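You operate a simulated robot arm through the tools that you are given. There is no shell and no other tool.

You run a simulated robot arm. Do the job below in one go: nothing can be reset, and whatever is moved stays where it is left.

Task
Glue the hole in the yellow block and press a dowel into it.
Fine: one press of the glue button, no drips; lever right down (15 mm, as the dial stands); block left on the grey slide, drawn back out; depth dial, white switch and the other blocks end as they began.

Only the result counts: the job must be done as asked and must still hold three seconds after the hand-in. Knocking over, shifting, dropping, spilling or breaking anything else fails it.

Robot
A 6-joint arm with a two-finger gripper, fixed in place. Base frame: the origin is on the floor under the middle of its stand, x ahead of it, y to its left, z up. Units: m, degrees, N and s.
It reaches about 1.206 m from its shoulder. Its first joint turns from -166.0 to 166.0 degrees. Payload 2.45 kg.
The TCP is the grasp point between the finger pads, 0.02 m short of the fingertips. In the tool frame z runs along the fingers and y along their closing line. The gripper opens to 0.14 m; its body begins 0.168 m behind the TCP.
Orientation is told as [roll, pitch, yaw] about the base's x, y, z axes, in that order, counted from this pose: with the fingers straight down and closing along the base's y, the tool's x points along the base's -x, its y along +y and its z along -z.

Tools
- The arm moves only by the tool jog_arm. Its argument "targets" is a list of rows, each an object of numbers (a shift or turn left out is 0, a gripper value left out holds the last): "fingers": the opening, from 0 (shut) to 1 (fully open); "dx", "dy", "dz": the shift along the base's x, y, z in m; "rx", "ry", "rz": the turn, a rotation vector about the base's x, y, z in degrees. In form: [{"fingers": .., "dx": .., "dy": .., "dz": .., "rx": .., "ry": .., "rz": ..}, ...]. A call has 1 to 20 rows; each row shifts and turns the commanded pose from where the row before left it. A row lasts 0.2 s, in which the tool goes at most 0.05 m and 8.6 degrees; a call with a longer step from one row to the next is refused whole, and so is a gripper value outside its range. Where a pose cannot be reached the arm comes as near as it can. A force on the tool above 40 N (or 10 N above the force at the start of the call, whichever is more), or a blocked arm, ends the call early, and 0.2 s more pass. The fingers move at their own pace (about 0.045 m/s each) and stop on an object; they squeeze with about 27 N. The grip force told is the motor's: it shows also when the fingers shut on nothing. Time passes only in rows, and 0.2 s behind the last, so rows that do not move let the fingers close. It gives the time, the measured TCP pose, the force on the tool (base axes), the opening and the grip force at its end, in the units of the frame above (readings bear some noise), with the torque about the TCP (base axes, N m) and any sound that the robot's microphone picked up.
- Cameras (640 x 400 px; columns grow to the right, rows downward): "scene" is fixed at [0.401, 0.6484, 1.6514]; the picture's right is [-0.83, 0.55, 0.00], its down [0.51, 0.77, -0.40] and it looks along [-0.22, -0.33, -0.92] (base axes); focal length 214 px, centre (320, 200). "wrist" rides on the gripper at [0.078, 0.011, -0.209] in the tool frame; the picture's right is [-0.14, 0.99, 0.00], its down [-0.92, -0.13, -0.37] and it looks along [-0.36, -0.05, 0.93] (tool axes); focal length 280 px, centre (320, 200). There is no depth. A picture from a camera that has moved, and an enlarged one, comes with that camera's place and axes in the base frame and with its lens.
- grab_frame(camera): a new picture of that camera. The clock stands still meanwhile.
- enlarge(camera, box): a new picture of the part [left, top, right, bottom] of that camera's present view, enlarged. The clock stands still meanwhile.
- job_done(): hands the job in; it is judged then, once.

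Nothing tells you positions but the pictures and the camera data. Unless the task says otherwise, let go and move clear before handing in.

The tools are called after "Emit:" as a command line: name --argument value ..., lists and objects as JSON in quotes. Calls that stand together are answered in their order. jog_arm: Moves the arm, as the interface text tells. Its arguments: {"type":"object","properties":{"targets":{"type":"array","items":{"type":"object","properties":{"fingers":{"type":"number"},"dx":{"type":"number"},"dy":{"type":"number"},"dz":{"type":"number"},"rx":{"type":"number"},"ry":{"type":"number"},"rz":{"type":"number"}}}}},"required":["targets"]} The other tools are called the same way: grab_frame (camera) takes a picture; enlarge (camera, box) takes an enlarged picture of a part of a camera's view; job_done () hands the job in.

At the start:

```text
time: 0.0
tcp_pos: [0.2072, 0.4681, 1.2648]
tcp_rot: [0.0, -0.2, 0.0]
ft_force: [1.2, 0.4, 0.2]
wrist_torque: [-0.01, -0.07, 0.02]
grip_width: 0.1403
grasp_force: 0.2
```

scene: 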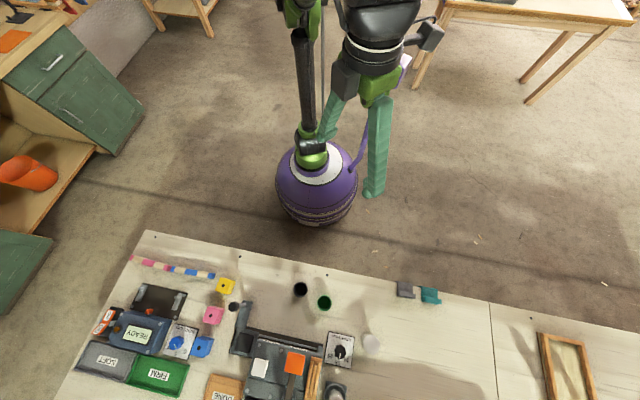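
wrist: 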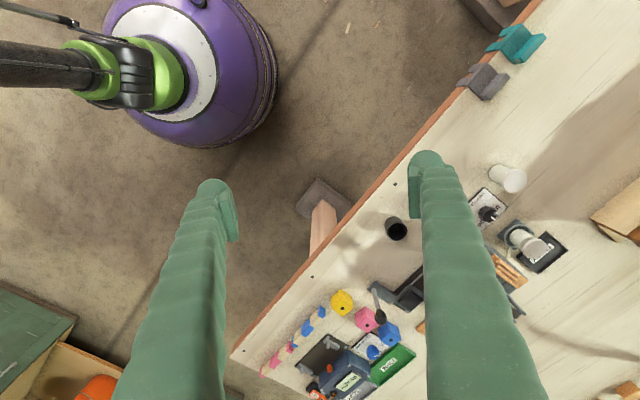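

I see a workbench with a yellow block, pink and blue blocks, a glue machine (READY label), a press with lever, dowel rack perhaps. I will enlarge the pictures to find out the details first.

Emit:
enlarge --camera "scene" --box '[60, 230, 240, 400]'

Emit:
enlarge --camera "scene" --box '[200, 260, 400, 400]'

Emit:
enlarge --camera "wrist" --box '[230, 260, 430, 400]'

Emit:
enlarge --camera "wrist" --box '[360, 140, 600, 320]'

```text
2.35 times, centred on (150, 315) of scene
camera zoom: at [0.401, 0.6484, 1.6514], right [-0.83, 0.55, 0.0], down [0.51, 0.77, -0.4], along [-0.22, -0.33, -0.92], focal length 505 px, centre (720, -71)
```

zoom: 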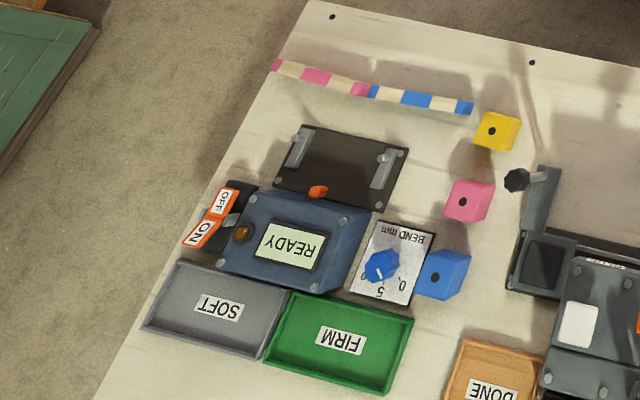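

```text
2.86 times, centred on (300, 330) of scene
camera zoom: at [0.401, 0.6484, 1.6514], right [-0.83, 0.55, 0.0], down [0.51, 0.77, -0.4], along [-0.22, -0.33, -0.92], focal length 613 px, centre (377, -171)
```

zoom: 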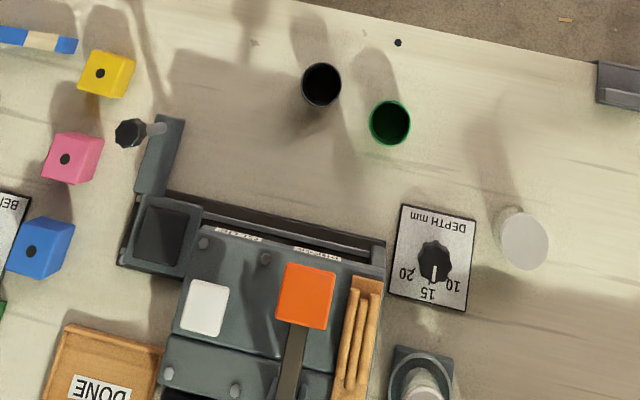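

```text
2.86 times, centred on (330, 330) of wrist
camera zoom: at [0.1293, 0.4796, 1.4723], right [0.14, 0.99, 0.0], down [0.92, -0.13, 0.37], along [0.37, -0.05, -0.93], focal length 801 px, centre (291, -171)
```

zoom: 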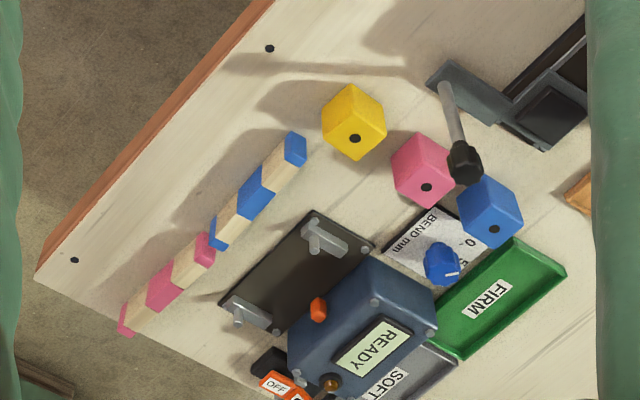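

```text
2.22 times, centred on (480, 230) of wrist
camera zoom: at [0.1293, 0.4796, 1.4723], right [0.14, 0.99, 0.0], down [0.92, -0.13, 0.37], along [0.37, -0.05, -0.93], focal length 623 px, centre (-36, 133)
```

zoom: 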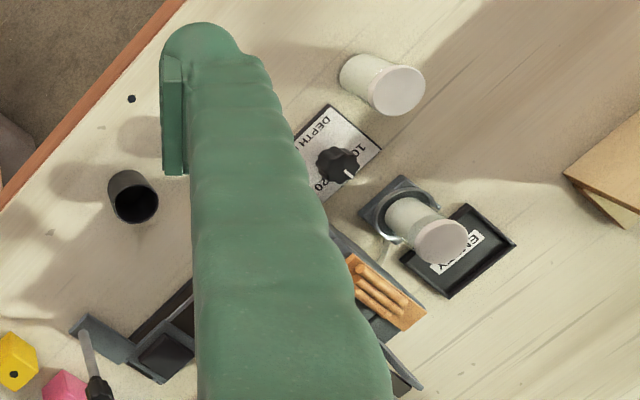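

The table runs diagonally (its edge is about 45° to the base axes), and the yellow block's top is at about [0.64, 0.465, 0.93]. I'll swing the arm round to look at the doweling machine from above with the wrist camera turned square to the table.

Emit:
jog_arm --targets '[{"dx": 0.036, "dy": 0.0246, "dz": 0, "rz": 5.6}, {"dx": 0.036, "dy": 0.0246, "dz": 0, "rz": 5.6}, {"dx": 0.036, "dy": 0.0246, "dz": 0, "rz": 5.6}, {"dx": 0.036, "dy": 0.0246, "dz": 0, "rz": 5.6}, {"dx": 0.036, "dy": 0.0246, "dz": 0, "rz": 5.6}, {"dx": 0.036, "dy": 0.0246, "dz": 0, "rz": 5.6}, {"dx": 0.036, "dy": 0.0246, "dz": 0, "rz": 5.6}, {"dx": 0.036, "dy": 0.0246, "dz": 0, "rz": 5.8}, {}]'

Emit:
grab_frame --camera "wrist"

Emit:
grab_frame --camera "scene"

```text
time: 2.0
tcp_pos: [0.4853, 0.6566, 1.2583]
tcp_rot: [0.1, -0.1, 43.6]
ft_force: [-0.3, -0.6, -0.2]
wrist_torque: [0.04, -0.04, 0.0]
grip_width: 0.1401
grasp_force: 0.1
out of reach, approached as far as the arm can: row 8
```

```text
taken
camera wrist: at [0.4208, 0.6116, 1.4667], right [-0.58, 0.81, 0.0], down [0.75, 0.54, 0.37], along [0.3, 0.22, -0.93], focal length 280 px, centre (320, 200)
```

wrist: 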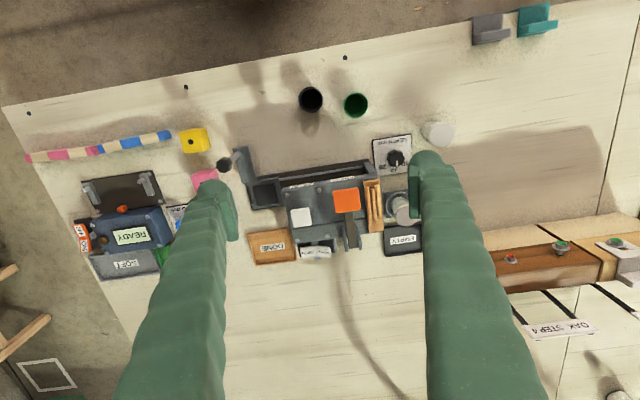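

```text
taken
```

scene: 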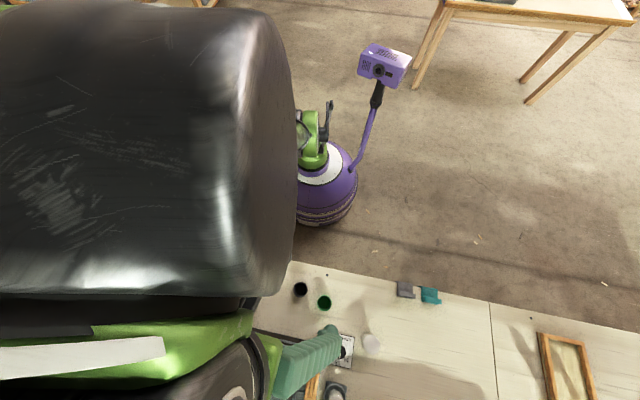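

I can now see the machine with the slide, the black-knobbed handle, the orange paddle and the dowel rack between the fingers. I'll enlarge these parts.

Emit:
enlarge --camera "wrist" --box '[230, 130, 430, 270]'

Emit:
enlarge --camera "wrist" --box '[280, 60, 480, 200]'

Emit:
enlarge --camera "wrist" --box '[60, 110, 240, 290]'

```text
2.86 times, centred on (330, 200) of wrist
camera zoom: at [0.4208, 0.6116, 1.4667], right [-0.58, 0.81, 0.0], down [0.75, 0.54, 0.37], along [0.3, 0.22, -0.93], focal length 801 px, centre (291, 200)
```

zoom: 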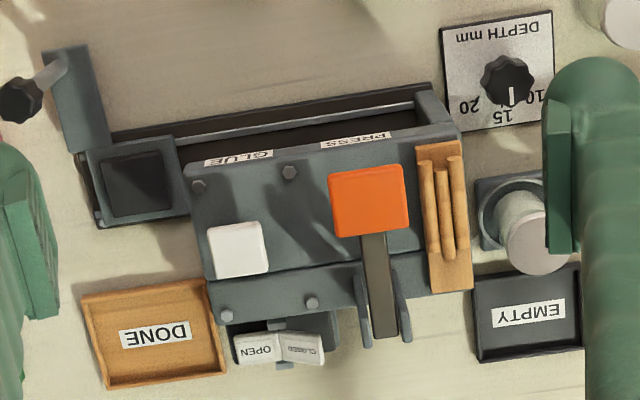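

```text
2.86 times, centred on (380, 130) of wrist
camera zoom: at [0.4208, 0.6116, 1.4667], right [-0.58, 0.81, 0.0], down [0.75, 0.54, 0.37], along [0.3, 0.22, -0.93], focal length 801 px, centre (149, 400)
```

zoom: 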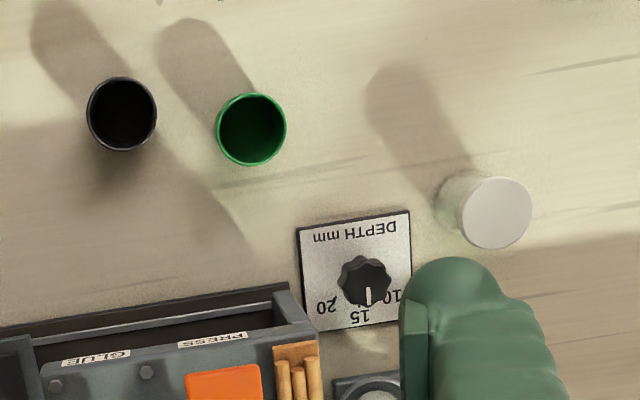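

```text
2.22 times, centred on (150, 200) of wrist
camera zoom: at [0.4208, 0.6116, 1.4667], right [-0.58, 0.81, 0.0], down [0.75, 0.54, 0.37], along [0.3, 0.22, -0.93], focal length 623 px, centre (698, 200)
```

zoom: 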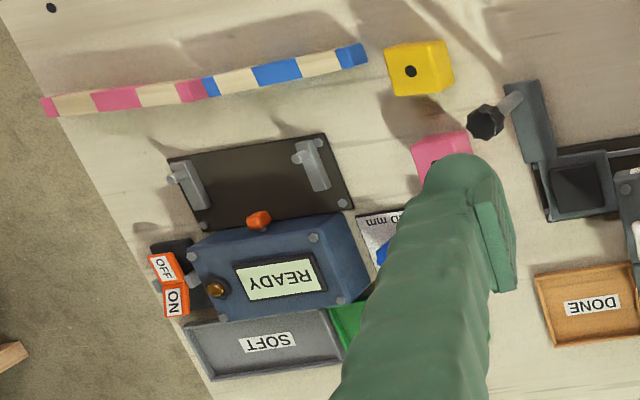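

The machine has a slide pad on the robot's right at about [n=0.92 out, l=-0.015], GLUE and PRESS stations along its track, a white pad and an orange lever on top, and a rack of dowels. I'll tilt the camera to see the front.

Emit:
jog_arm --targets '[{"dx": -0.0094, "dy": -0.0071, "dz": -0.019, "rx": 4.125, "ry": -4.125}, {"dx": -0.0094, "dy": -0.0071, "dz": -0.019, "rx": 4.125, "ry": -4.125}, {"dx": -0.0094, "dy": -0.0071, "dz": -0.019, "rx": 4.125, "ry": -4.125}, {"dx": -0.0094, "dy": -0.0071, "dz": -0.019, "rx": 4.125, "ry": -4.125}, {"dx": -0.0094, "dy": -0.0071, "dz": -0.019, "rx": 4.125, "ry": -4.125}, {"dx": -0.0094, "dy": -0.0071, "dz": -0.019, "rx": 4.125, "ry": -4.125}, {}]'

Emit:
grab_frame --camera "wrist"

Emit:
grab_frame --camera "scene"

```text
time: 3.6
tcp_pos: [0.4273, 0.6135, 1.1438]
tcp_rot: [0.0, -35.1, 45.0]
ft_force: [-0.8, 0.2, 0.5]
wrist_torque: [0.03, 0.01, -0.02]
grip_width: 0.1401
grasp_force: 0.0
```

```text
taken
camera wrist: at [0.29, 0.491, 1.2693], right [-0.62, 0.78, 0.08], down [0.47, 0.29, 0.83], along [0.62, 0.55, -0.55], focal length 280 px, centre (320, 200)
```

wrist: 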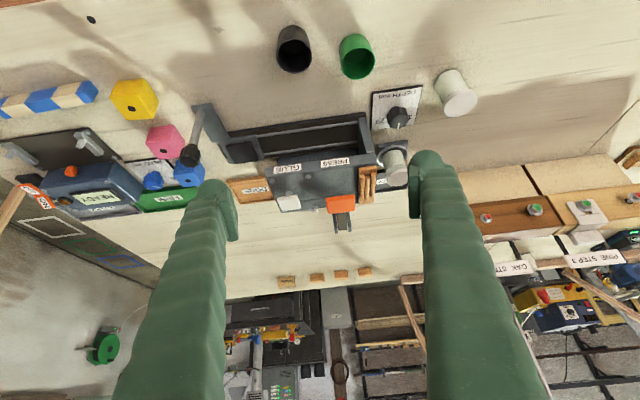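

```text
taken
```

scene: 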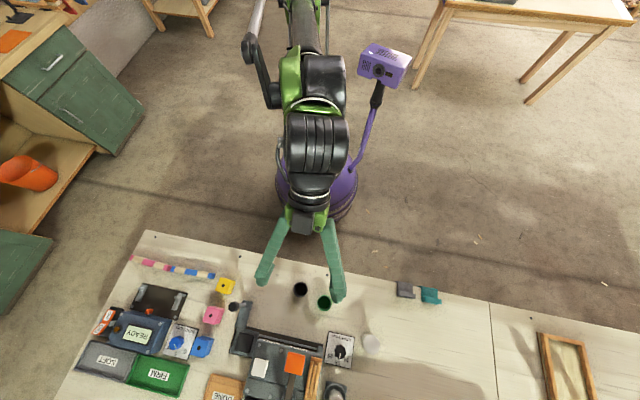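

Front of machine is in sight (picture is upside down). I'll enlarge it.

Emit:
enlarge --camera "wrist" --box '[180, 90, 430, 240]'

Emit:
enlarge --camera "wrist" --box '[260, 130, 420, 240]'

Emit:
enlarge --camera "wrist" --box '[90, 60, 250, 220]'

```text
2.56 times, centred on (305, 165) of wrist
camera zoom: at [0.29, 0.491, 1.2693], right [-0.62, 0.78, 0.08], down [0.47, 0.29, 0.83], along [0.62, 0.55, -0.55], focal length 718 px, centre (358, 290)
```

zoom: 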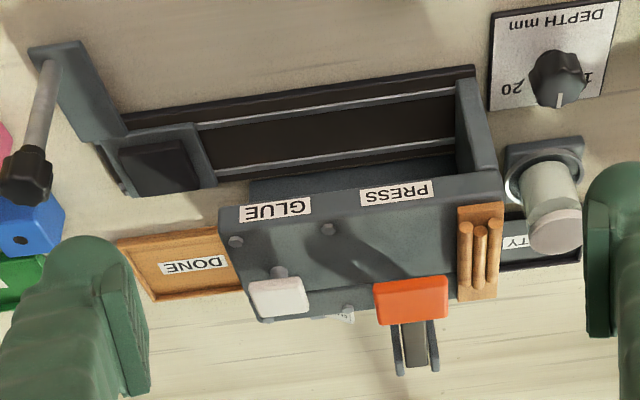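

```text
3.64 times, centred on (340, 185) of wrist
camera zoom: at [0.29, 0.491, 1.2693], right [-0.62, 0.78, 0.08], down [0.47, 0.29, 0.83], along [0.62, 0.55, -0.55], focal length 1020 px, centre (247, 254)
```

zoom: 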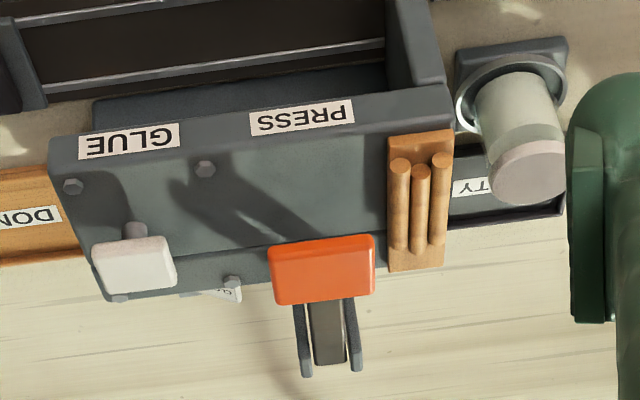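

```text
2.50 times, centred on (170, 140) of wrist
camera zoom: at [0.29, 0.491, 1.2693], right [-0.62, 0.78, 0.08], down [0.47, 0.29, 0.83], along [0.62, 0.55, -0.55], focal length 701 px, centre (695, 350)
```

zoom: 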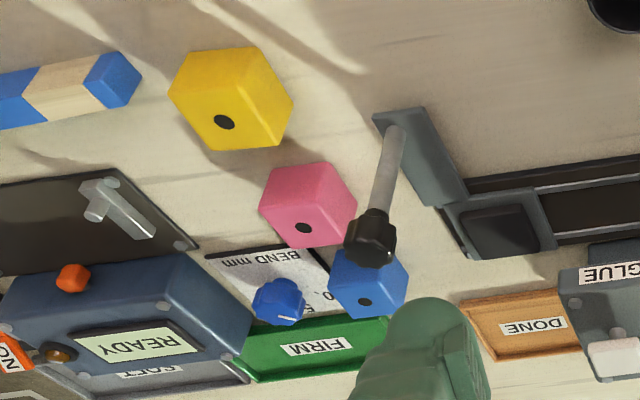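

I see an overhanging head with the track under it; the OPEN/CLOSED white switch is at the back. I'll go back to a straight-down view and enlarge the switch and the bottle.

Emit:
jog_arm --targets '[{"dx": 0.0146, "dy": 0.0076, "dz": 0.0093, "rx": -4.125, "ry": 4.125}, {"dx": 0.0146, "dy": 0.0076, "dz": 0.0093, "rx": -4.125, "ry": 4.125}, {"dx": 0.0146, "dy": 0.0076, "dz": 0.0093, "rx": -4.125, "ry": 4.125}, {"dx": 0.0146, "dy": 0.0076, "dz": 0.0093, "rx": -4.125, "ry": 4.125}, {"dx": 0.0146, "dy": 0.0076, "dz": 0.0093, "rx": -4.125, "ry": 4.125}, {"dx": 0.0146, "dy": 0.0076, "dz": 0.0093, "rx": -4.125, "ry": 4.125}, {}]'

Emit:
grab_frame --camera "wrist"

```text
time: 5.2
tcp_pos: [0.5168, 0.6566, 1.2009]
tcp_rot: [0.1, 0.0, 45.0]
ft_force: [0.7, 0.1, -0.3]
wrist_torque: [0.03, 0.01, 0.0]
grip_width: 0.14
grasp_force: 0.1
```

```text
taken
camera wrist: at [0.4534, 0.6104, 1.4089], right [-0.6, 0.8, 0.0], down [0.74, 0.56, 0.37], along [0.29, 0.22, -0.93], focal length 280 px, centre (320, 200)
```

wrist: 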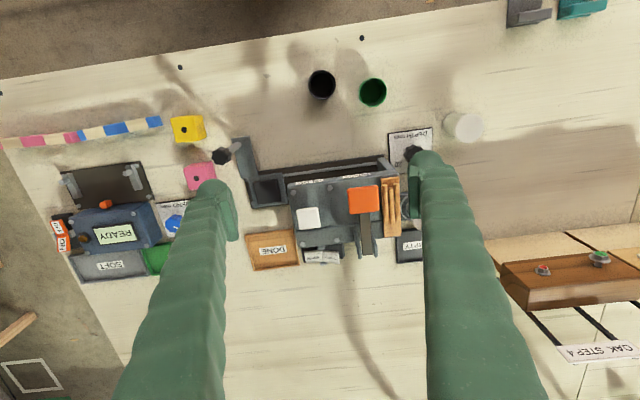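

Emit:
enlarge --camera "wrist" --box '[290, 235, 370, 285]'

Emit:
enlarge --camera "wrist" --box '[280, 160, 420, 250]'

Emit:
enlarge --camera "wrist" --box '[150, 100, 300, 220]'

Emit:
enlarge --camera "scene" --box '[300, 320, 400, 400]'

```text
8.00 times, centred on (330, 260) of wrist
camera zoom: at [0.4534, 0.6104, 1.4089], right [-0.6, 0.8, 0.0], down [0.74, 0.56, 0.37], along [0.29, 0.22, -0.93], focal length 2243 px, centre (240, -280)
```

zoom: 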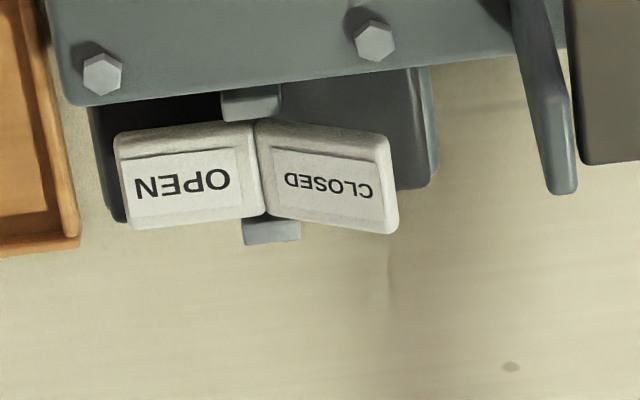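

```text
4.44 times, centred on (350, 205) of wrist
camera zoom: at [0.4534, 0.6104, 1.4089], right [-0.6, 0.8, 0.0], down [0.74, 0.56, 0.37], along [0.29, 0.22, -0.93], focal length 1246 px, centre (187, 178)
```

zoom: 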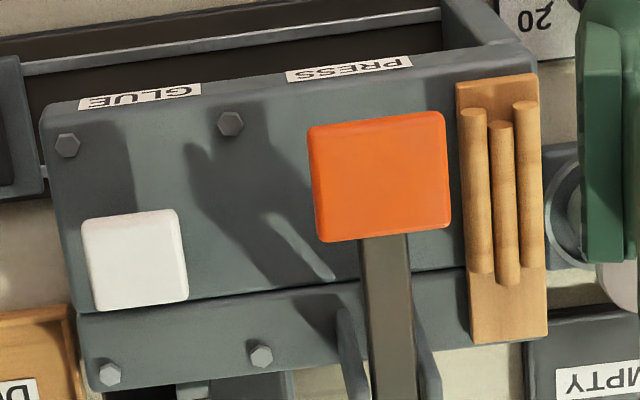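

```text
3.33 times, centred on (225, 160) of wrist
camera zoom: at [0.4534, 0.6104, 1.4089], right [-0.6, 0.8, 0.0], down [0.74, 0.56, 0.37], along [0.29, 0.22, -0.93], focal length 935 px, centre (637, 333)
```

zoom: 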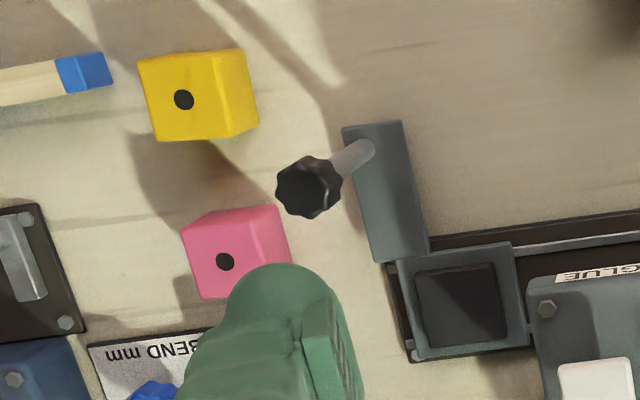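

```text
5.00 times, centred on (350, 360) of scene
camera zoom: at [0.401, 0.6484, 1.6514], right [-0.83, 0.55, 0.0], down [0.51, 0.77, -0.4], along [-0.22, -0.33, -0.92], focal length 1072 px, centre (170, -600)
```

zoom: 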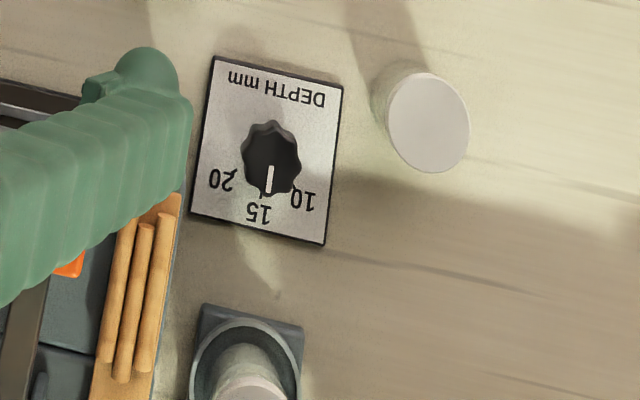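

The OPEN side of the rocker seems pressed in (level) with CLOSED raised; the block is a 40 mm cube on a table at z≈0.88, hole at about n=0.784, l=-0.128. Next I look at the machine from low in front to see the clearance under the head.

Emit:
jog_arm --targets '[{"dx": -0.0153, "dy": -0.011, "dz": -0.0243, "rx": 5.05, "ry": -5.05}, {"dx": -0.0153, "dy": -0.011, "dz": -0.0243, "rx": 5.05, "ry": -5.05}, {"dx": -0.0153, "dy": -0.011, "dz": -0.0243, "rx": 5.05, "ry": -5.05}, {"dx": -0.0153, "dy": -0.011, "dz": -0.0243, "rx": 5.05, "ry": -5.05}, {"dx": -0.0153, "dy": -0.011, "dz": -0.0243, "rx": 5.05, "ry": -5.05}, {"dx": -0.0153, "dy": -0.011, "dz": -0.0243, "rx": 5.05, "ry": -5.05}, {"dx": -0.0153, "dy": -0.011, "dz": -0.0243, "rx": 5.05, "ry": -5.05}, {}]'

Emit:
grab_frame --camera "wrist"

Emit:
enlarge --camera "wrist" --box '[190, 100, 430, 250]'

```text
time: 7.0
tcp_pos: [0.4079, 0.5808, 1.0304]
tcp_rot: [0.2, -50.1, 45.0]
ft_force: [0.2, -0.4, -1.0]
wrist_torque: [-0.01, 0.01, 0.02]
grip_width: 0.1401
grasp_force: 0.1
```

```text
taken
camera wrist: at [0.2515, 0.4406, 1.1038], right [-0.64, 0.76, 0.11], down [0.31, 0.13, 0.94], along [0.7, 0.64, -0.32], focal length 280 px, centre (320, 200)
```

wrist: 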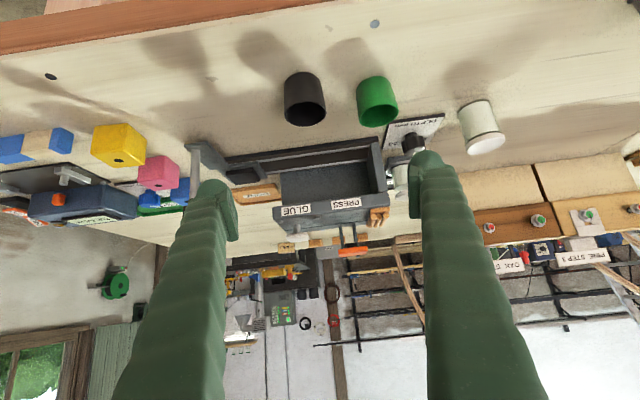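

```text
2.67 times, centred on (310, 175) of wrist
camera zoom: at [0.2515, 0.4406, 1.1038], right [-0.64, 0.76, 0.11], down [0.31, 0.13, 0.94], along [0.7, 0.64, -0.32], focal length 748 px, centre (347, 267)
```

zoom: 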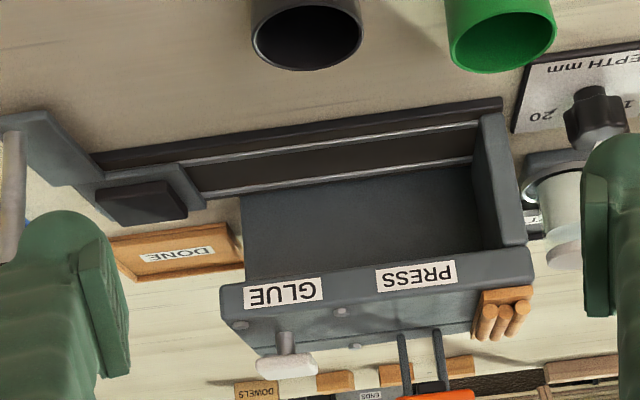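

The machine is a C-shaped housing open to the front with the track running under the head. I'll enlarge the labelled bins behind, the pad and the dowels.

Emit:
enlarge --camera "wrist" --box '[240, 200, 420, 310]'

Emit:
enlarge --camera "wrist" --box '[340, 190, 420, 250]'

Emit:
enlarge --camera "wrist" --box '[180, 130, 290, 210]'

Emit:
enlarge --camera "wrist" --box '[60, 100, 220, 230]'

```text
3.56 times, centred on (330, 255) of wrist
camera zoom: at [0.2515, 0.4406, 1.1038], right [-0.64, 0.76, 0.11], down [0.31, 0.13, 0.94], along [0.7, 0.64, -0.32], focal length 997 px, centre (284, 4)
```

zoom: 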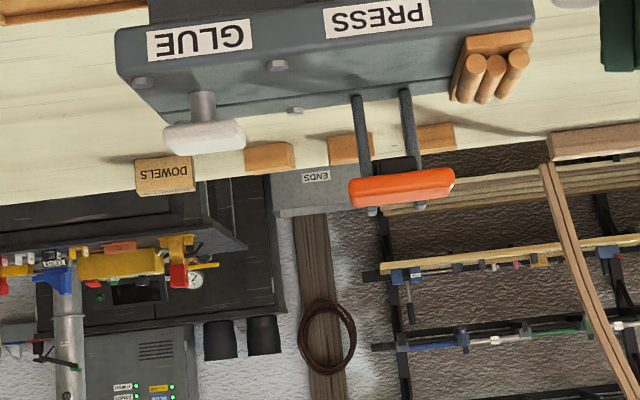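

```text
6.67 times, centred on (380, 220) of wrist
camera zoom: at [0.2515, 0.4406, 1.1038], right [-0.64, 0.76, 0.11], down [0.31, 0.13, 0.94], along [0.7, 0.64, -0.32], focal length 1869 px, centre (-80, 67)
```

zoom: 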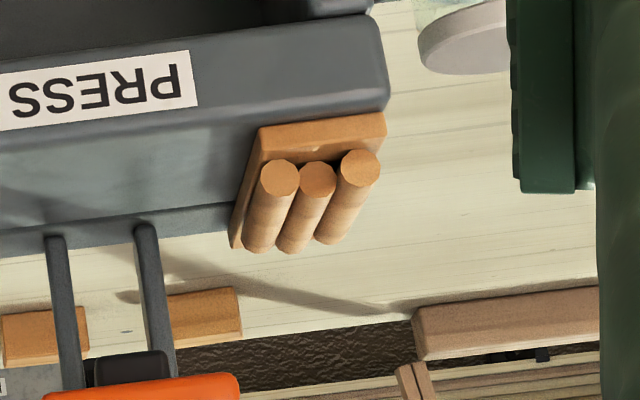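

```text
5.00 times, centred on (235, 170) of wrist
camera zoom: at [0.2515, 0.4406, 1.1038], right [-0.64, 0.76, 0.11], down [0.31, 0.13, 0.94], along [0.7, 0.64, -0.32], focal length 1402 px, centre (745, 350)
```

zoom: 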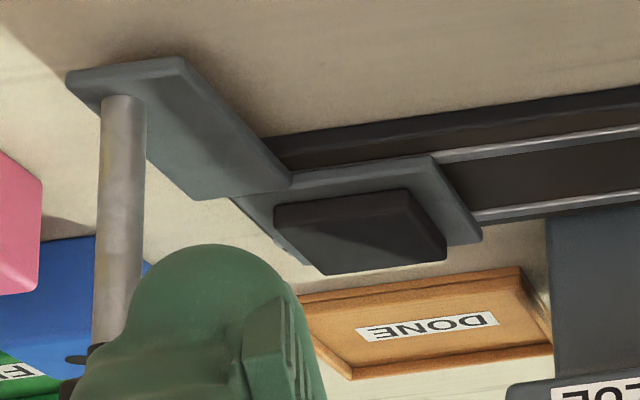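

```text
3.08 times, centred on (140, 165) of wrist
camera zoom: at [0.2515, 0.4406, 1.1038], right [-0.64, 0.76, 0.11], down [0.31, 0.13, 0.94], along [0.7, 0.64, -0.32], focal length 863 px, centre (874, 308)
```

zoom: 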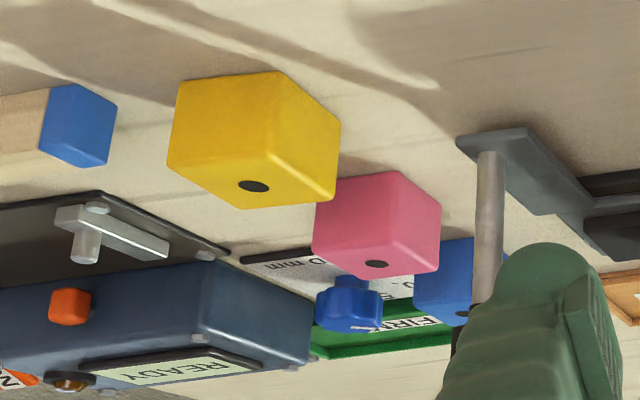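

The head's underside is at z≈0.973 (right edge l≈0.042), white button top ≈[n .936, l .066, z 1.02], orange paddle ≈[n .90, l .151, z 1.055], knob ≈[n .826, l -.053, z .98]. Next I untilt, turn the gripper so that it closes along the out-direction, and hover over the yellow block for a close look.

Emit:
jog_arm --targets '[{"dx": 0.0161, "dy": -0.0081, "dz": 0.0171, "rx": -5.05, "ry": 5.05}, {"dx": 0.0161, "dy": -0.0081, "dz": 0.0171, "rx": -5.05, "ry": 5.05}, {"dx": 0.0161, "dy": -0.0081, "dz": 0.0171, "rx": -5.05, "ry": 5.05}, {"dx": 0.0161, "dy": -0.0081, "dz": 0.0171, "rx": -5.05, "ry": 5.05}, {"dx": 0.0161, "dy": -0.0081, "dz": 0.0171, "rx": -5.05, "ry": 5.05}, {"dx": 0.0161, "dy": -0.0081, "dz": 0.0171, "rx": -5.05, "ry": 5.05}, {"dx": 0.0161, "dy": -0.0081, "dz": 0.0171, "rx": -5.05, "ry": 5.05}, {"dx": 0.0112, "dy": -0.0055, "dz": -0.0045, "rz": -8.1818}, {"dx": 0.0112, "dy": -0.0055, "dz": -0.0045, "rz": -8.1818}, {"dx": 0.0112, "dy": -0.0055, "dz": -0.0045, "rz": -8.1818}, {"dx": 0.0112, "dy": -0.0055, "dz": -0.0045, "rz": -8.1818}, {"dx": 0.0112, "dy": -0.0055, "dz": -0.0045, "rz": -8.1818}, {"dx": 0.0112, "dy": -0.0055, "dz": -0.0045, "rz": -8.1818}, {"dx": 0.0112, "dy": -0.0055, "dz": -0.0045, "rz": -8.1818}, {"dx": 0.0112, "dy": -0.0055, "dz": -0.0045, "rz": -8.1818}, {"dx": 0.0112, "dy": -0.0055, "dz": -0.0045, "rz": -8.1818}, {"dx": 0.0112, "dy": -0.0055, "dz": -0.0045, "rz": -8.1818}, {"dx": 0.0112, "dy": -0.0055, "dz": -0.0045, "rz": -8.1818}, {}]'

Emit:
grab_frame --camera "wrist"

Emit:
grab_frame --camera "scene"

```text
time: 11.0
tcp_pos: [0.6451, 0.4627, 1.101]
tcp_rot: [0.1, -0.1, -45.1]
ft_force: [-0.4, -0.7, 0.1]
wrist_torque: [0.02, 0.01, 0.0]
grip_width: 0.14
grasp_force: 0.1
```

```text
taken
camera wrist: at [0.5973, 0.5263, 1.309], right [0.8, 0.6, 0.0], down [0.56, -0.74, 0.37], along [0.22, -0.29, -0.93], focal length 280 px, centre (320, 200)
```

wrist: 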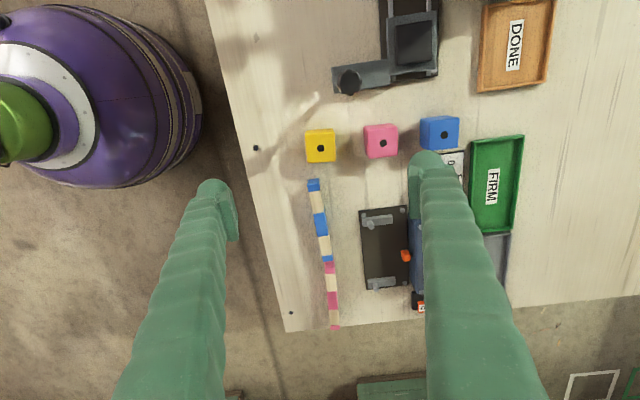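

```text
taken
```

scene: 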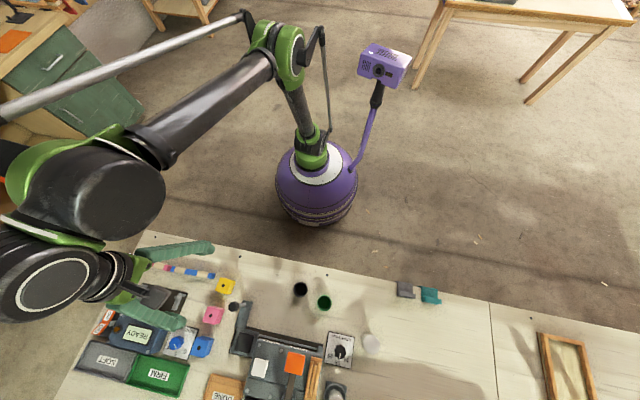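

The gripper is now almost exactly above the yellow block (its hole shows where the TCP axis should fall). I'll zoom in on the block and the slide pad to measure their angles.

Emit:
enlarge --camera "wrist" --box '[290, 120, 354, 170]'

Emit:
enlarge --camera "wrist" --box '[320, 0, 448, 100]'

Emit:
enlarge --camera "wrist" --box '[290, 110, 482, 260]'

```text
8.00 times, centred on (322, 145) of wrist
camera zoom: at [0.5973, 0.5263, 1.309], right [0.8, 0.6, 0.0], down [0.56, -0.74, 0.37], along [0.22, -0.29, -0.93], focal length 2243 px, centre (304, 640)
```

zoom: 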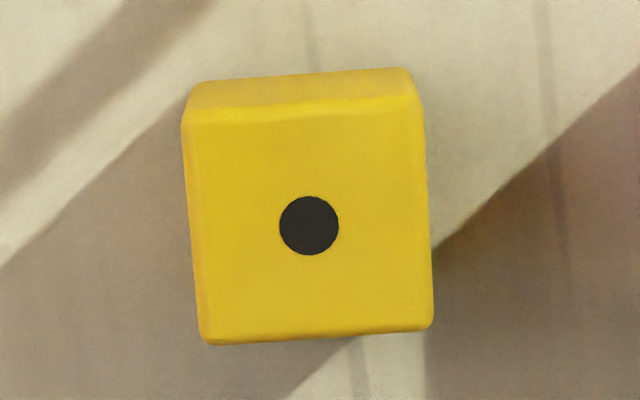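

```text
4.00 times, centred on (384, 50) of wrist
camera zoom: at [0.5973, 0.5263, 1.309], right [0.8, 0.6, 0.0], down [0.56, -0.74, 0.37], along [0.22, -0.29, -0.93], focal length 1122 px, centre (64, 800)
```

zoom: 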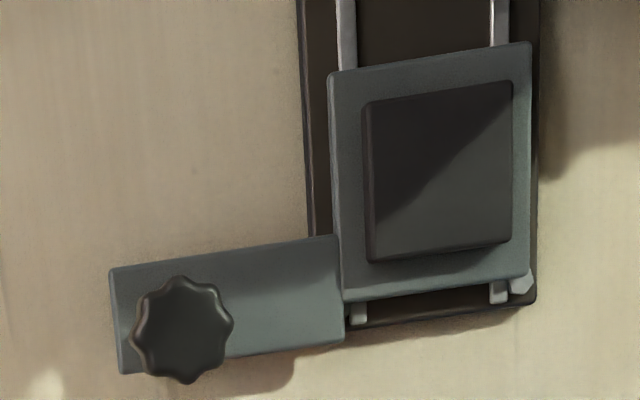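

```text
2.67 times, centred on (386, 185) of wrist
camera zoom: at [0.5973, 0.5263, 1.309], right [0.8, 0.6, 0.0], down [0.56, -0.74, 0.37], along [0.22, -0.29, -0.93], focal length 748 px, centre (144, 240)
```

zoom: 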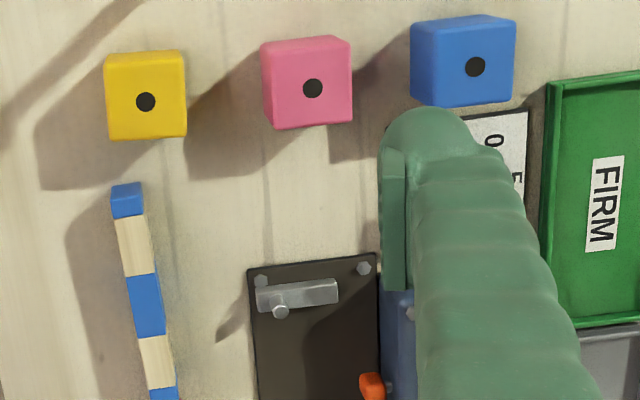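

The block sits turned about 3° clockwise from the table's axes; the pad on the slide is a raised 44 mm square near n .916, l -.014, top z≈.91. I'll zoom in on the pad and the knob further.

Emit:
enlarge --camera "wrist" --box '[395, 8, 459, 58]'

Emit:
enlarge --camera "scene" --box '[220, 290, 284, 330]'

Emit:
enlarge --camera "scene" --box '[210, 340, 350, 400]'

```text
8.00 times, centred on (427, 33) of wrist
camera zoom: at [0.5973, 0.5263, 1.309], right [0.8, 0.6, 0.0], down [0.56, -0.74, 0.37], along [0.22, -0.29, -0.93], focal length 2243 px, centre (-536, 1536)
```

zoom: 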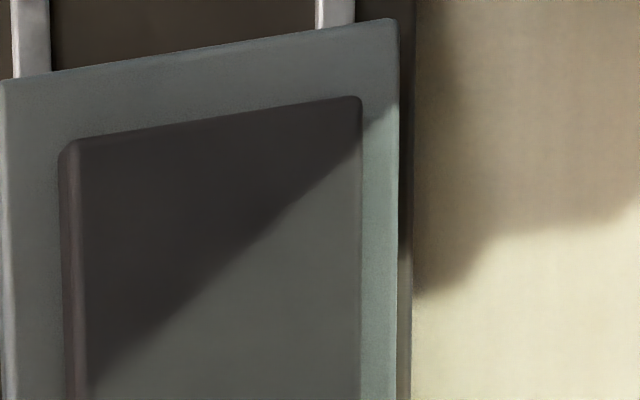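

```text
10.00 times, centred on (252, 310) of scene
camera zoom: at [0.401, 0.6484, 1.6514], right [-0.83, 0.55, 0.0], down [0.51, 0.77, -0.4], along [-0.22, -0.33, -0.92], focal length 2145 px, centre (1000, -900)
```

zoom: 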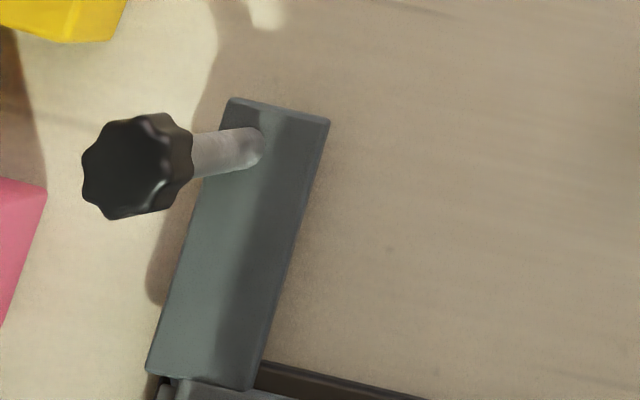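

```text
4.57 times, centred on (280, 370) of scene
camera zoom: at [0.401, 0.6484, 1.6514], right [-0.83, 0.55, 0.0], down [0.51, 0.77, -0.4], along [-0.22, -0.33, -0.92], focal length 980 px, centre (503, -577)
```

zoom: 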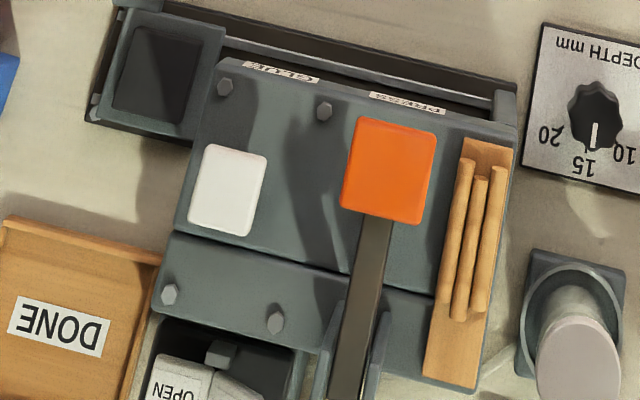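

The pad is a flat raised square with chamfered edges, so the block must simply stand centred on it. I'll narrow the fingers, match the block's 3° turn, and go down partway for a refined look.

Emit:
jog_arm --targets '[{"fingers": 0.414, "dx": -0.0007, "dy": 0.0028, "rz": -3.0}, {"fingers": 0.414, "dz": -0.03}, {"dz": -0.03}, {"dz": -0.03}, {}, {}]'

Emit:
grab_frame --camera "wrist"

Emit:
enlarge --camera "wrist" --box '[240, 100, 400, 200]'

```text
time: 12.4
tcp_pos: [0.6435, 0.467, 1.0107]
tcp_rot: [0.0, -0.1, -48.0]
ft_force: [-0.9, -0.1, 0.3]
wrist_torque: [0.0, 0.01, 0.04]
grip_width: 0.0579
grasp_force: 0.2
```

```text
taken
camera wrist: at [0.6001, 0.5328, 1.2183], right [0.83, 0.56, 0.0], down [0.52, -0.77, 0.37], along [0.21, -0.31, -0.93], focal length 280 px, centre (320, 200)
```

wrist: 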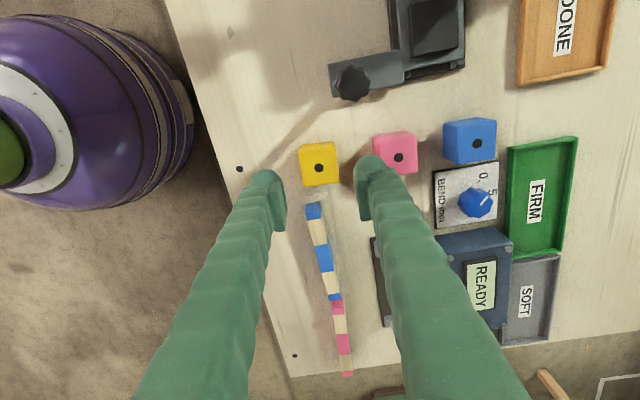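

```text
4.00 times, centred on (320, 150) of wrist
camera zoom: at [0.6001, 0.5328, 1.2183], right [0.83, 0.56, 0.0], down [0.52, -0.77, 0.37], along [0.21, -0.31, -0.93], focal length 1122 px, centre (320, 400)
```

zoom: 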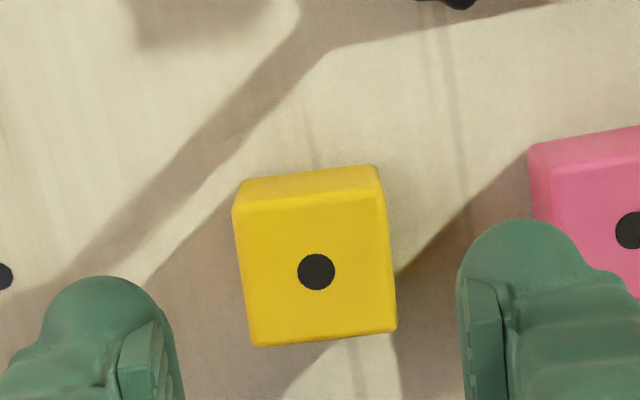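

Alignment is within about a millimetre. I'll narrow the opening slightly, go straight down onto the block and close.

Emit:
jog_arm --targets '[{"fingers": 0.371, "dy": -0.0014}, {"dz": -0.025}, {"dz": -0.025}, {"dz": -0.025}, {"dz": -0.0207}, {}]'

Emit:
grab_frame --camera "wrist"

```text
time: 13.8
tcp_pos: [0.6451, 0.4641, 0.9152]
tcp_rot: [0.0, -0.1, -48.0]
ft_force: [0.2, 0.7, -0.3]
wrist_torque: [0.04, 0.05, -0.03]
grip_width: 0.052
grasp_force: 0.1
```

```text
taken
camera wrist: at [0.6001, 0.531, 1.1235], right [0.83, 0.56, 0.0], down [0.52, -0.77, 0.37], along [0.21, -0.31, -0.93], focal length 280 px, centre (320, 200)
```

wrist: 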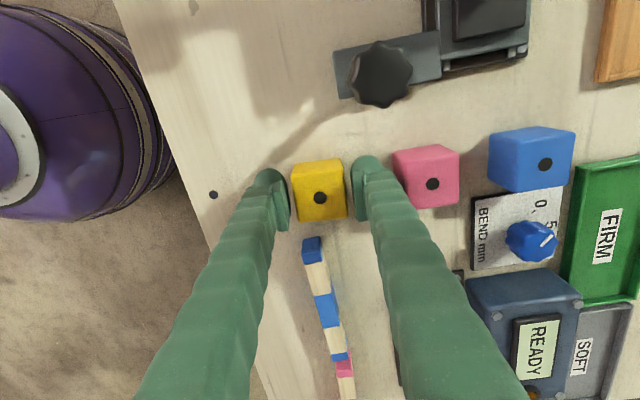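

The fingers stand either side of the yellow block with clearance to the pink one. I close now.

Emit:
jog_arm --targets '[{"fingers": 0.2}, {"fingers": 0.2}, {"fingers": 0.2}, {"fingers": 0.2}]'

Emit:
enlarge --camera "wrist" --box '[240, 130, 400, 230]'

```text
time: 14.8
tcp_pos: [0.6445, 0.4647, 0.9163]
tcp_rot: [0.1, -0.1, -48.0]
ft_force: [0.7, -0.2, 0.6]
wrist_torque: [0.04, 0.01, -0.03]
grip_width: 0.0408
grasp_force: 26.8
```

```text
4.00 times, centred on (320, 180) of wrist
camera zoom: at [0.6001, 0.531, 1.1238], right [0.83, 0.56, 0.0], down [0.52, -0.77, 0.37], along [0.21, -0.31, -0.93], focal length 1122 px, centre (320, 280)
```

zoom: 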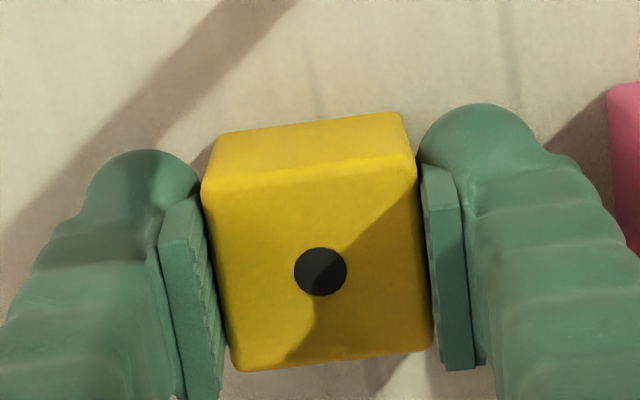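

The block is held (26.8 N, 40.8 mm) with its hole right on the TCP axis. I'll lift it, square it up to the table, and stop short of the pad to measure the pad from straight above.

Emit:
jog_arm --targets '[{"dz": 0.02}, {"dz": 0.03}, {"dz": 0.03}, {"dz": 0.035}, {"dz": 0.035}, {"dx": 0.01875, "dy": 0.02835, "rz": 0.75}, {"dx": 0.01875, "dy": 0.02835, "rz": 0.75}, {"dx": 0.01875, "dy": 0.02835, "rz": 0.75}, {"dx": 0.01875, "dy": 0.02835, "rz": 0.75}, {}, {}]'

Emit:
grab_frame --camera "wrist"

Emit:
enlarge --camera "wrist" --box '[256, 50, 384, 130]'

Emit:
grab_frame --camera "scene"

```text
time: 17.2
tcp_pos: [0.7216, 0.5774, 1.0683]
tcp_rot: [0.1, -0.1, -45.0]
ft_force: [-0.4, -0.4, -0.6]
wrist_torque: [0.01, -0.01, -0.01]
grip_width: 0.0282
grasp_force: 0.0
```

```text
taken
camera wrist: at [0.6742, 0.6419, 1.275], right [0.8, 0.6, 0.0], down [0.56, -0.74, 0.37], along [0.22, -0.29, -0.93], focal length 280 px, centre (320, 200)
```

wrist: 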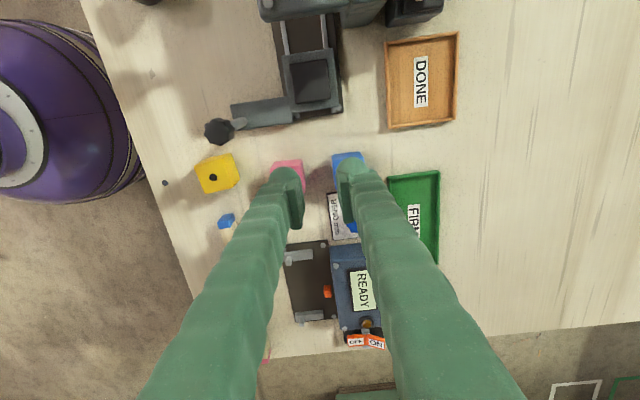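

```text
5.00 times, centred on (320, 90) of wrist
camera zoom: at [0.6742, 0.6419, 1.275], right [0.8, 0.6, 0.0], down [0.56, -0.74, 0.37], along [0.22, -0.29, -0.93], focal length 1402 px, centre (320, 750)
```

zoom: 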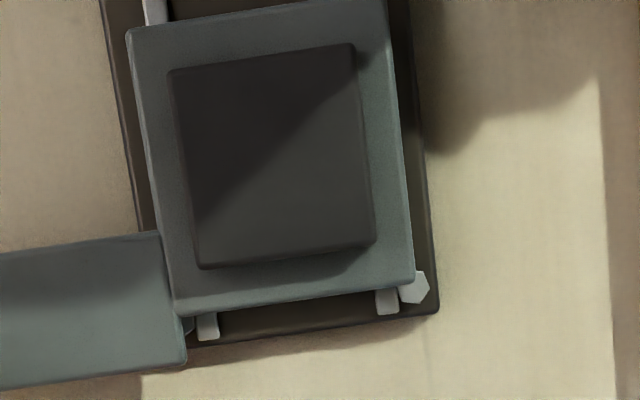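

```text
taken
```

scene: 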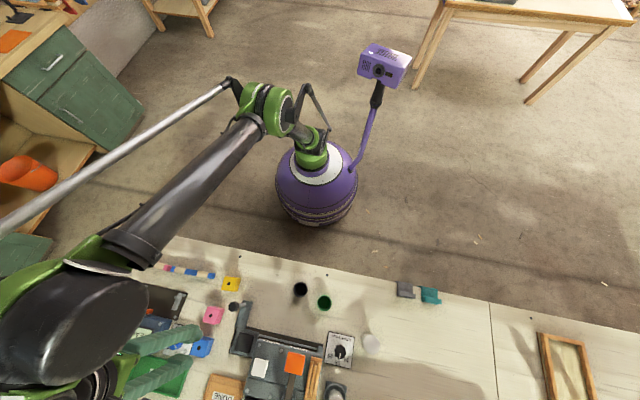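

The block slipped out of the fingers during the lift (opening is 28 mm and no grip force), so it is still on the table. I'll look at where it now stands.

Emit:
enlarge --camera "wrist" --box '[160, 130, 320, 230]'

Emit:
enlarge --camera "scene" --box '[150, 250, 270, 340]'

```text
4.00 times, centred on (240, 180) of wrist
camera zoom: at [0.6742, 0.6419, 1.275], right [0.8, 0.6, 0.0], down [0.56, -0.74, 0.37], along [0.22, -0.29, -0.93], focal length 1122 px, centre (640, 280)
```

zoom: 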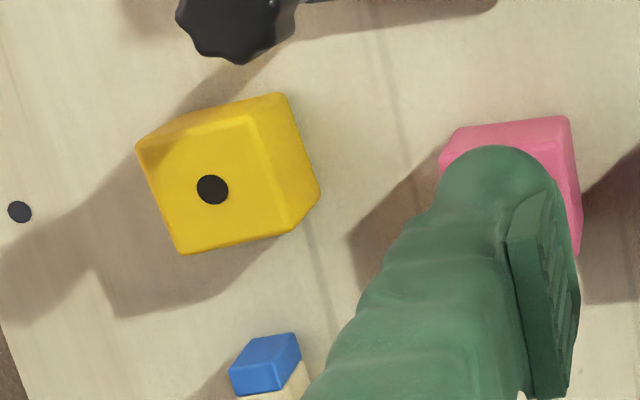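

```text
4.44 times, centred on (210, 295) of scene
camera zoom: at [0.401, 0.6484, 1.6514], right [-0.83, 0.55, 0.0], down [0.51, 0.77, -0.4], along [-0.22, -0.33, -0.92], focal length 953 px, centre (809, -222)
```

zoom: 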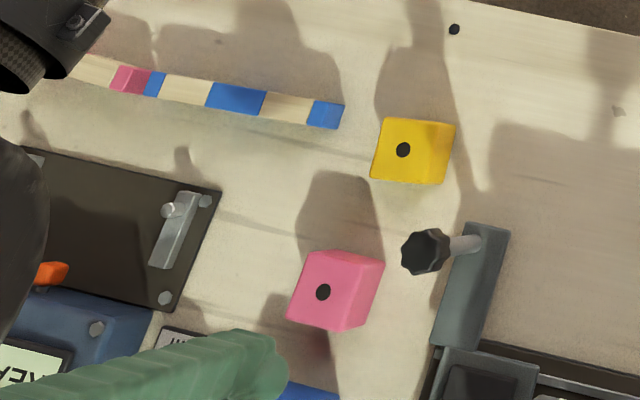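

The block stands upright at about n .7755, l -.1105, turned about +6.7°. I'll go back over it with matched yaw and look before going down again.

Emit:
jog_arm --targets '[{"fingers": 0.414, "dx": -0.0238, "dy": -0.0268, "rz": 1.675}, {"dx": -0.0238, "dy": -0.0268, "rz": 1.675}, {"dx": -0.0238, "dy": -0.0268, "rz": 1.675}, {"dx": -0.0238, "dy": -0.0268, "rz": 1.675}, {"dz": -0.03}, {"dz": -0.03}, {}]'

Emit:
grab_frame --camera "wrist"

Emit:
enlarge --camera "wrist" --box '[240, 100, 400, 200]'

```text
time: 18.8
tcp_pos: [0.6233, 0.4726, 1.0046]
tcp_rot: [0.1, 0.0, -38.2]
ft_force: [0.2, 0.7, 0.4]
wrist_torque: [-0.02, -0.03, -0.04]
grip_width: 0.058
grasp_force: 0.1
```

```text
taken
camera wrist: at [0.5682, 0.5305, 1.2128], right [0.72, 0.69, 0.0], down [0.64, -0.67, 0.37], along [0.26, -0.27, -0.93], focal length 280 px, centre (320, 200)
```

wrist: 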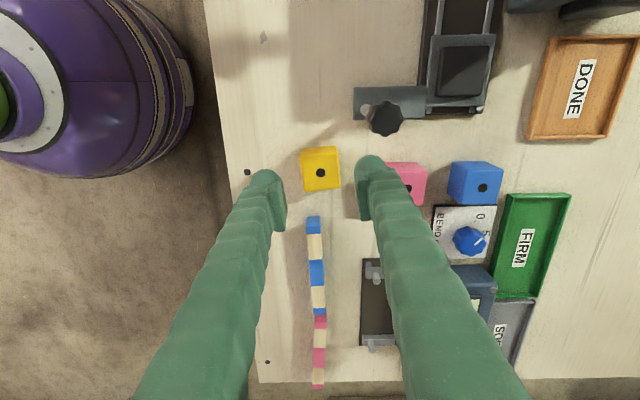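

```text
4.00 times, centred on (320, 150) of wrist
camera zoom: at [0.5682, 0.5305, 1.2128], right [0.72, 0.69, 0.0], down [0.64, -0.67, 0.37], along [0.26, -0.27, -0.93], focal length 1122 px, centre (320, 400)
```

zoom: 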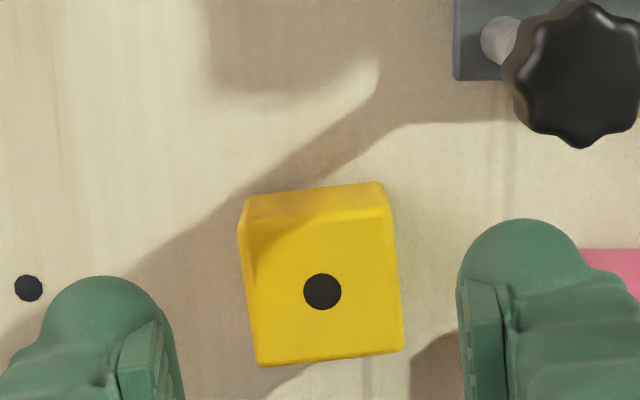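

Aligned in yaw; the hole is 5 mm off the axis, so I correct that, narrow the fingers and go down lower than before.

Emit:
jog_arm --targets '[{"fingers": 0.371, "dx": 0.0041, "dy": -0.0032}, {"dz": -0.03}, {"dz": -0.03}, {"dz": -0.02}, {"dz": -0.0166}, {}]'

Emit:
enlarge --camera "wrist" --box '[220, 120, 420, 245]'

```text
time: 20.2
tcp_pos: [0.6257, 0.4672, 0.9091]
tcp_rot: [0.1, -0.1, -38.2]
ft_force: [-0.5, -0.1, -0.9]
wrist_torque: [0.02, 0.0, 0.03]
grip_width: 0.0518
grasp_force: 0.1
```

```text
3.20 times, centred on (320, 182) of wrist
camera zoom: at [0.5713, 0.5251, 1.1185], right [0.72, 0.69, 0.0], down [0.64, -0.67, 0.37], along [0.26, -0.27, -0.93], focal length 897 px, centre (320, 256)
```

zoom: 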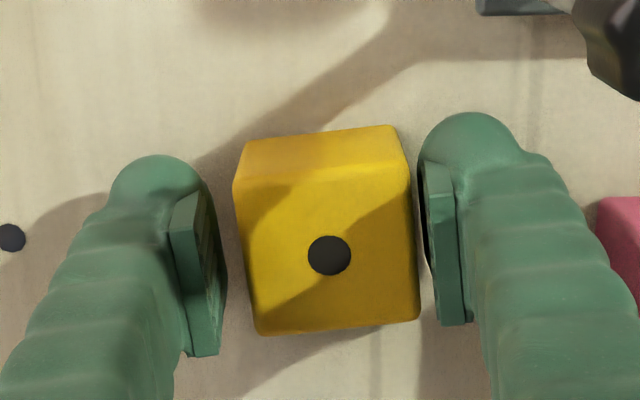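

Nearly centred; I shift 2 mm toward the block's far side and close fully with a longer wait.

Emit:
jog_arm --targets '[{"dx": 0.0014, "dy": 0.0017}, {"fingers": 0.25}, {"fingers": 0.15}, {"fingers": 0.0}, {"fingers": 0.0}, {"fingers": 0.0}, {"fingers": 0.0}, {"fingers": 0.0}]'

Emit:
enlarge --camera "wrist" --box '[220, 120, 420, 245]'

```text
time: 22.0
tcp_pos: [0.6289, 0.4688, 0.9099]
tcp_rot: [0.1, -0.1, -38.2]
ft_force: [0.2, -0.5, -0.6]
wrist_torque: [-0.01, -0.01, 0.0]
grip_width: 0.0404
grasp_force: 27.0
```

```text
3.20 times, centred on (320, 182) of wrist
camera zoom: at [0.5736, 0.5271, 1.1182], right [0.72, 0.69, 0.0], down [0.64, -0.67, 0.37], along [0.26, -0.27, -0.93], focal length 897 px, centre (320, 256)
```

zoom: 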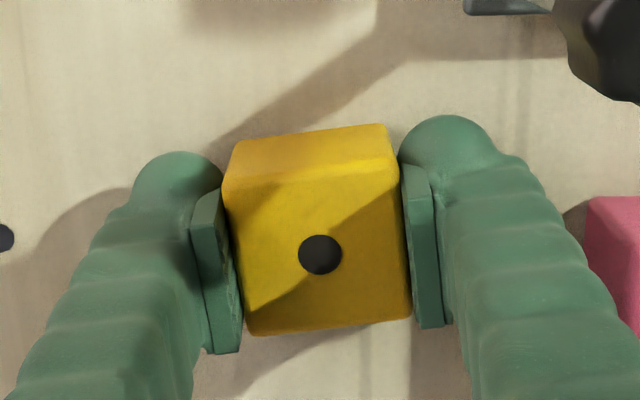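

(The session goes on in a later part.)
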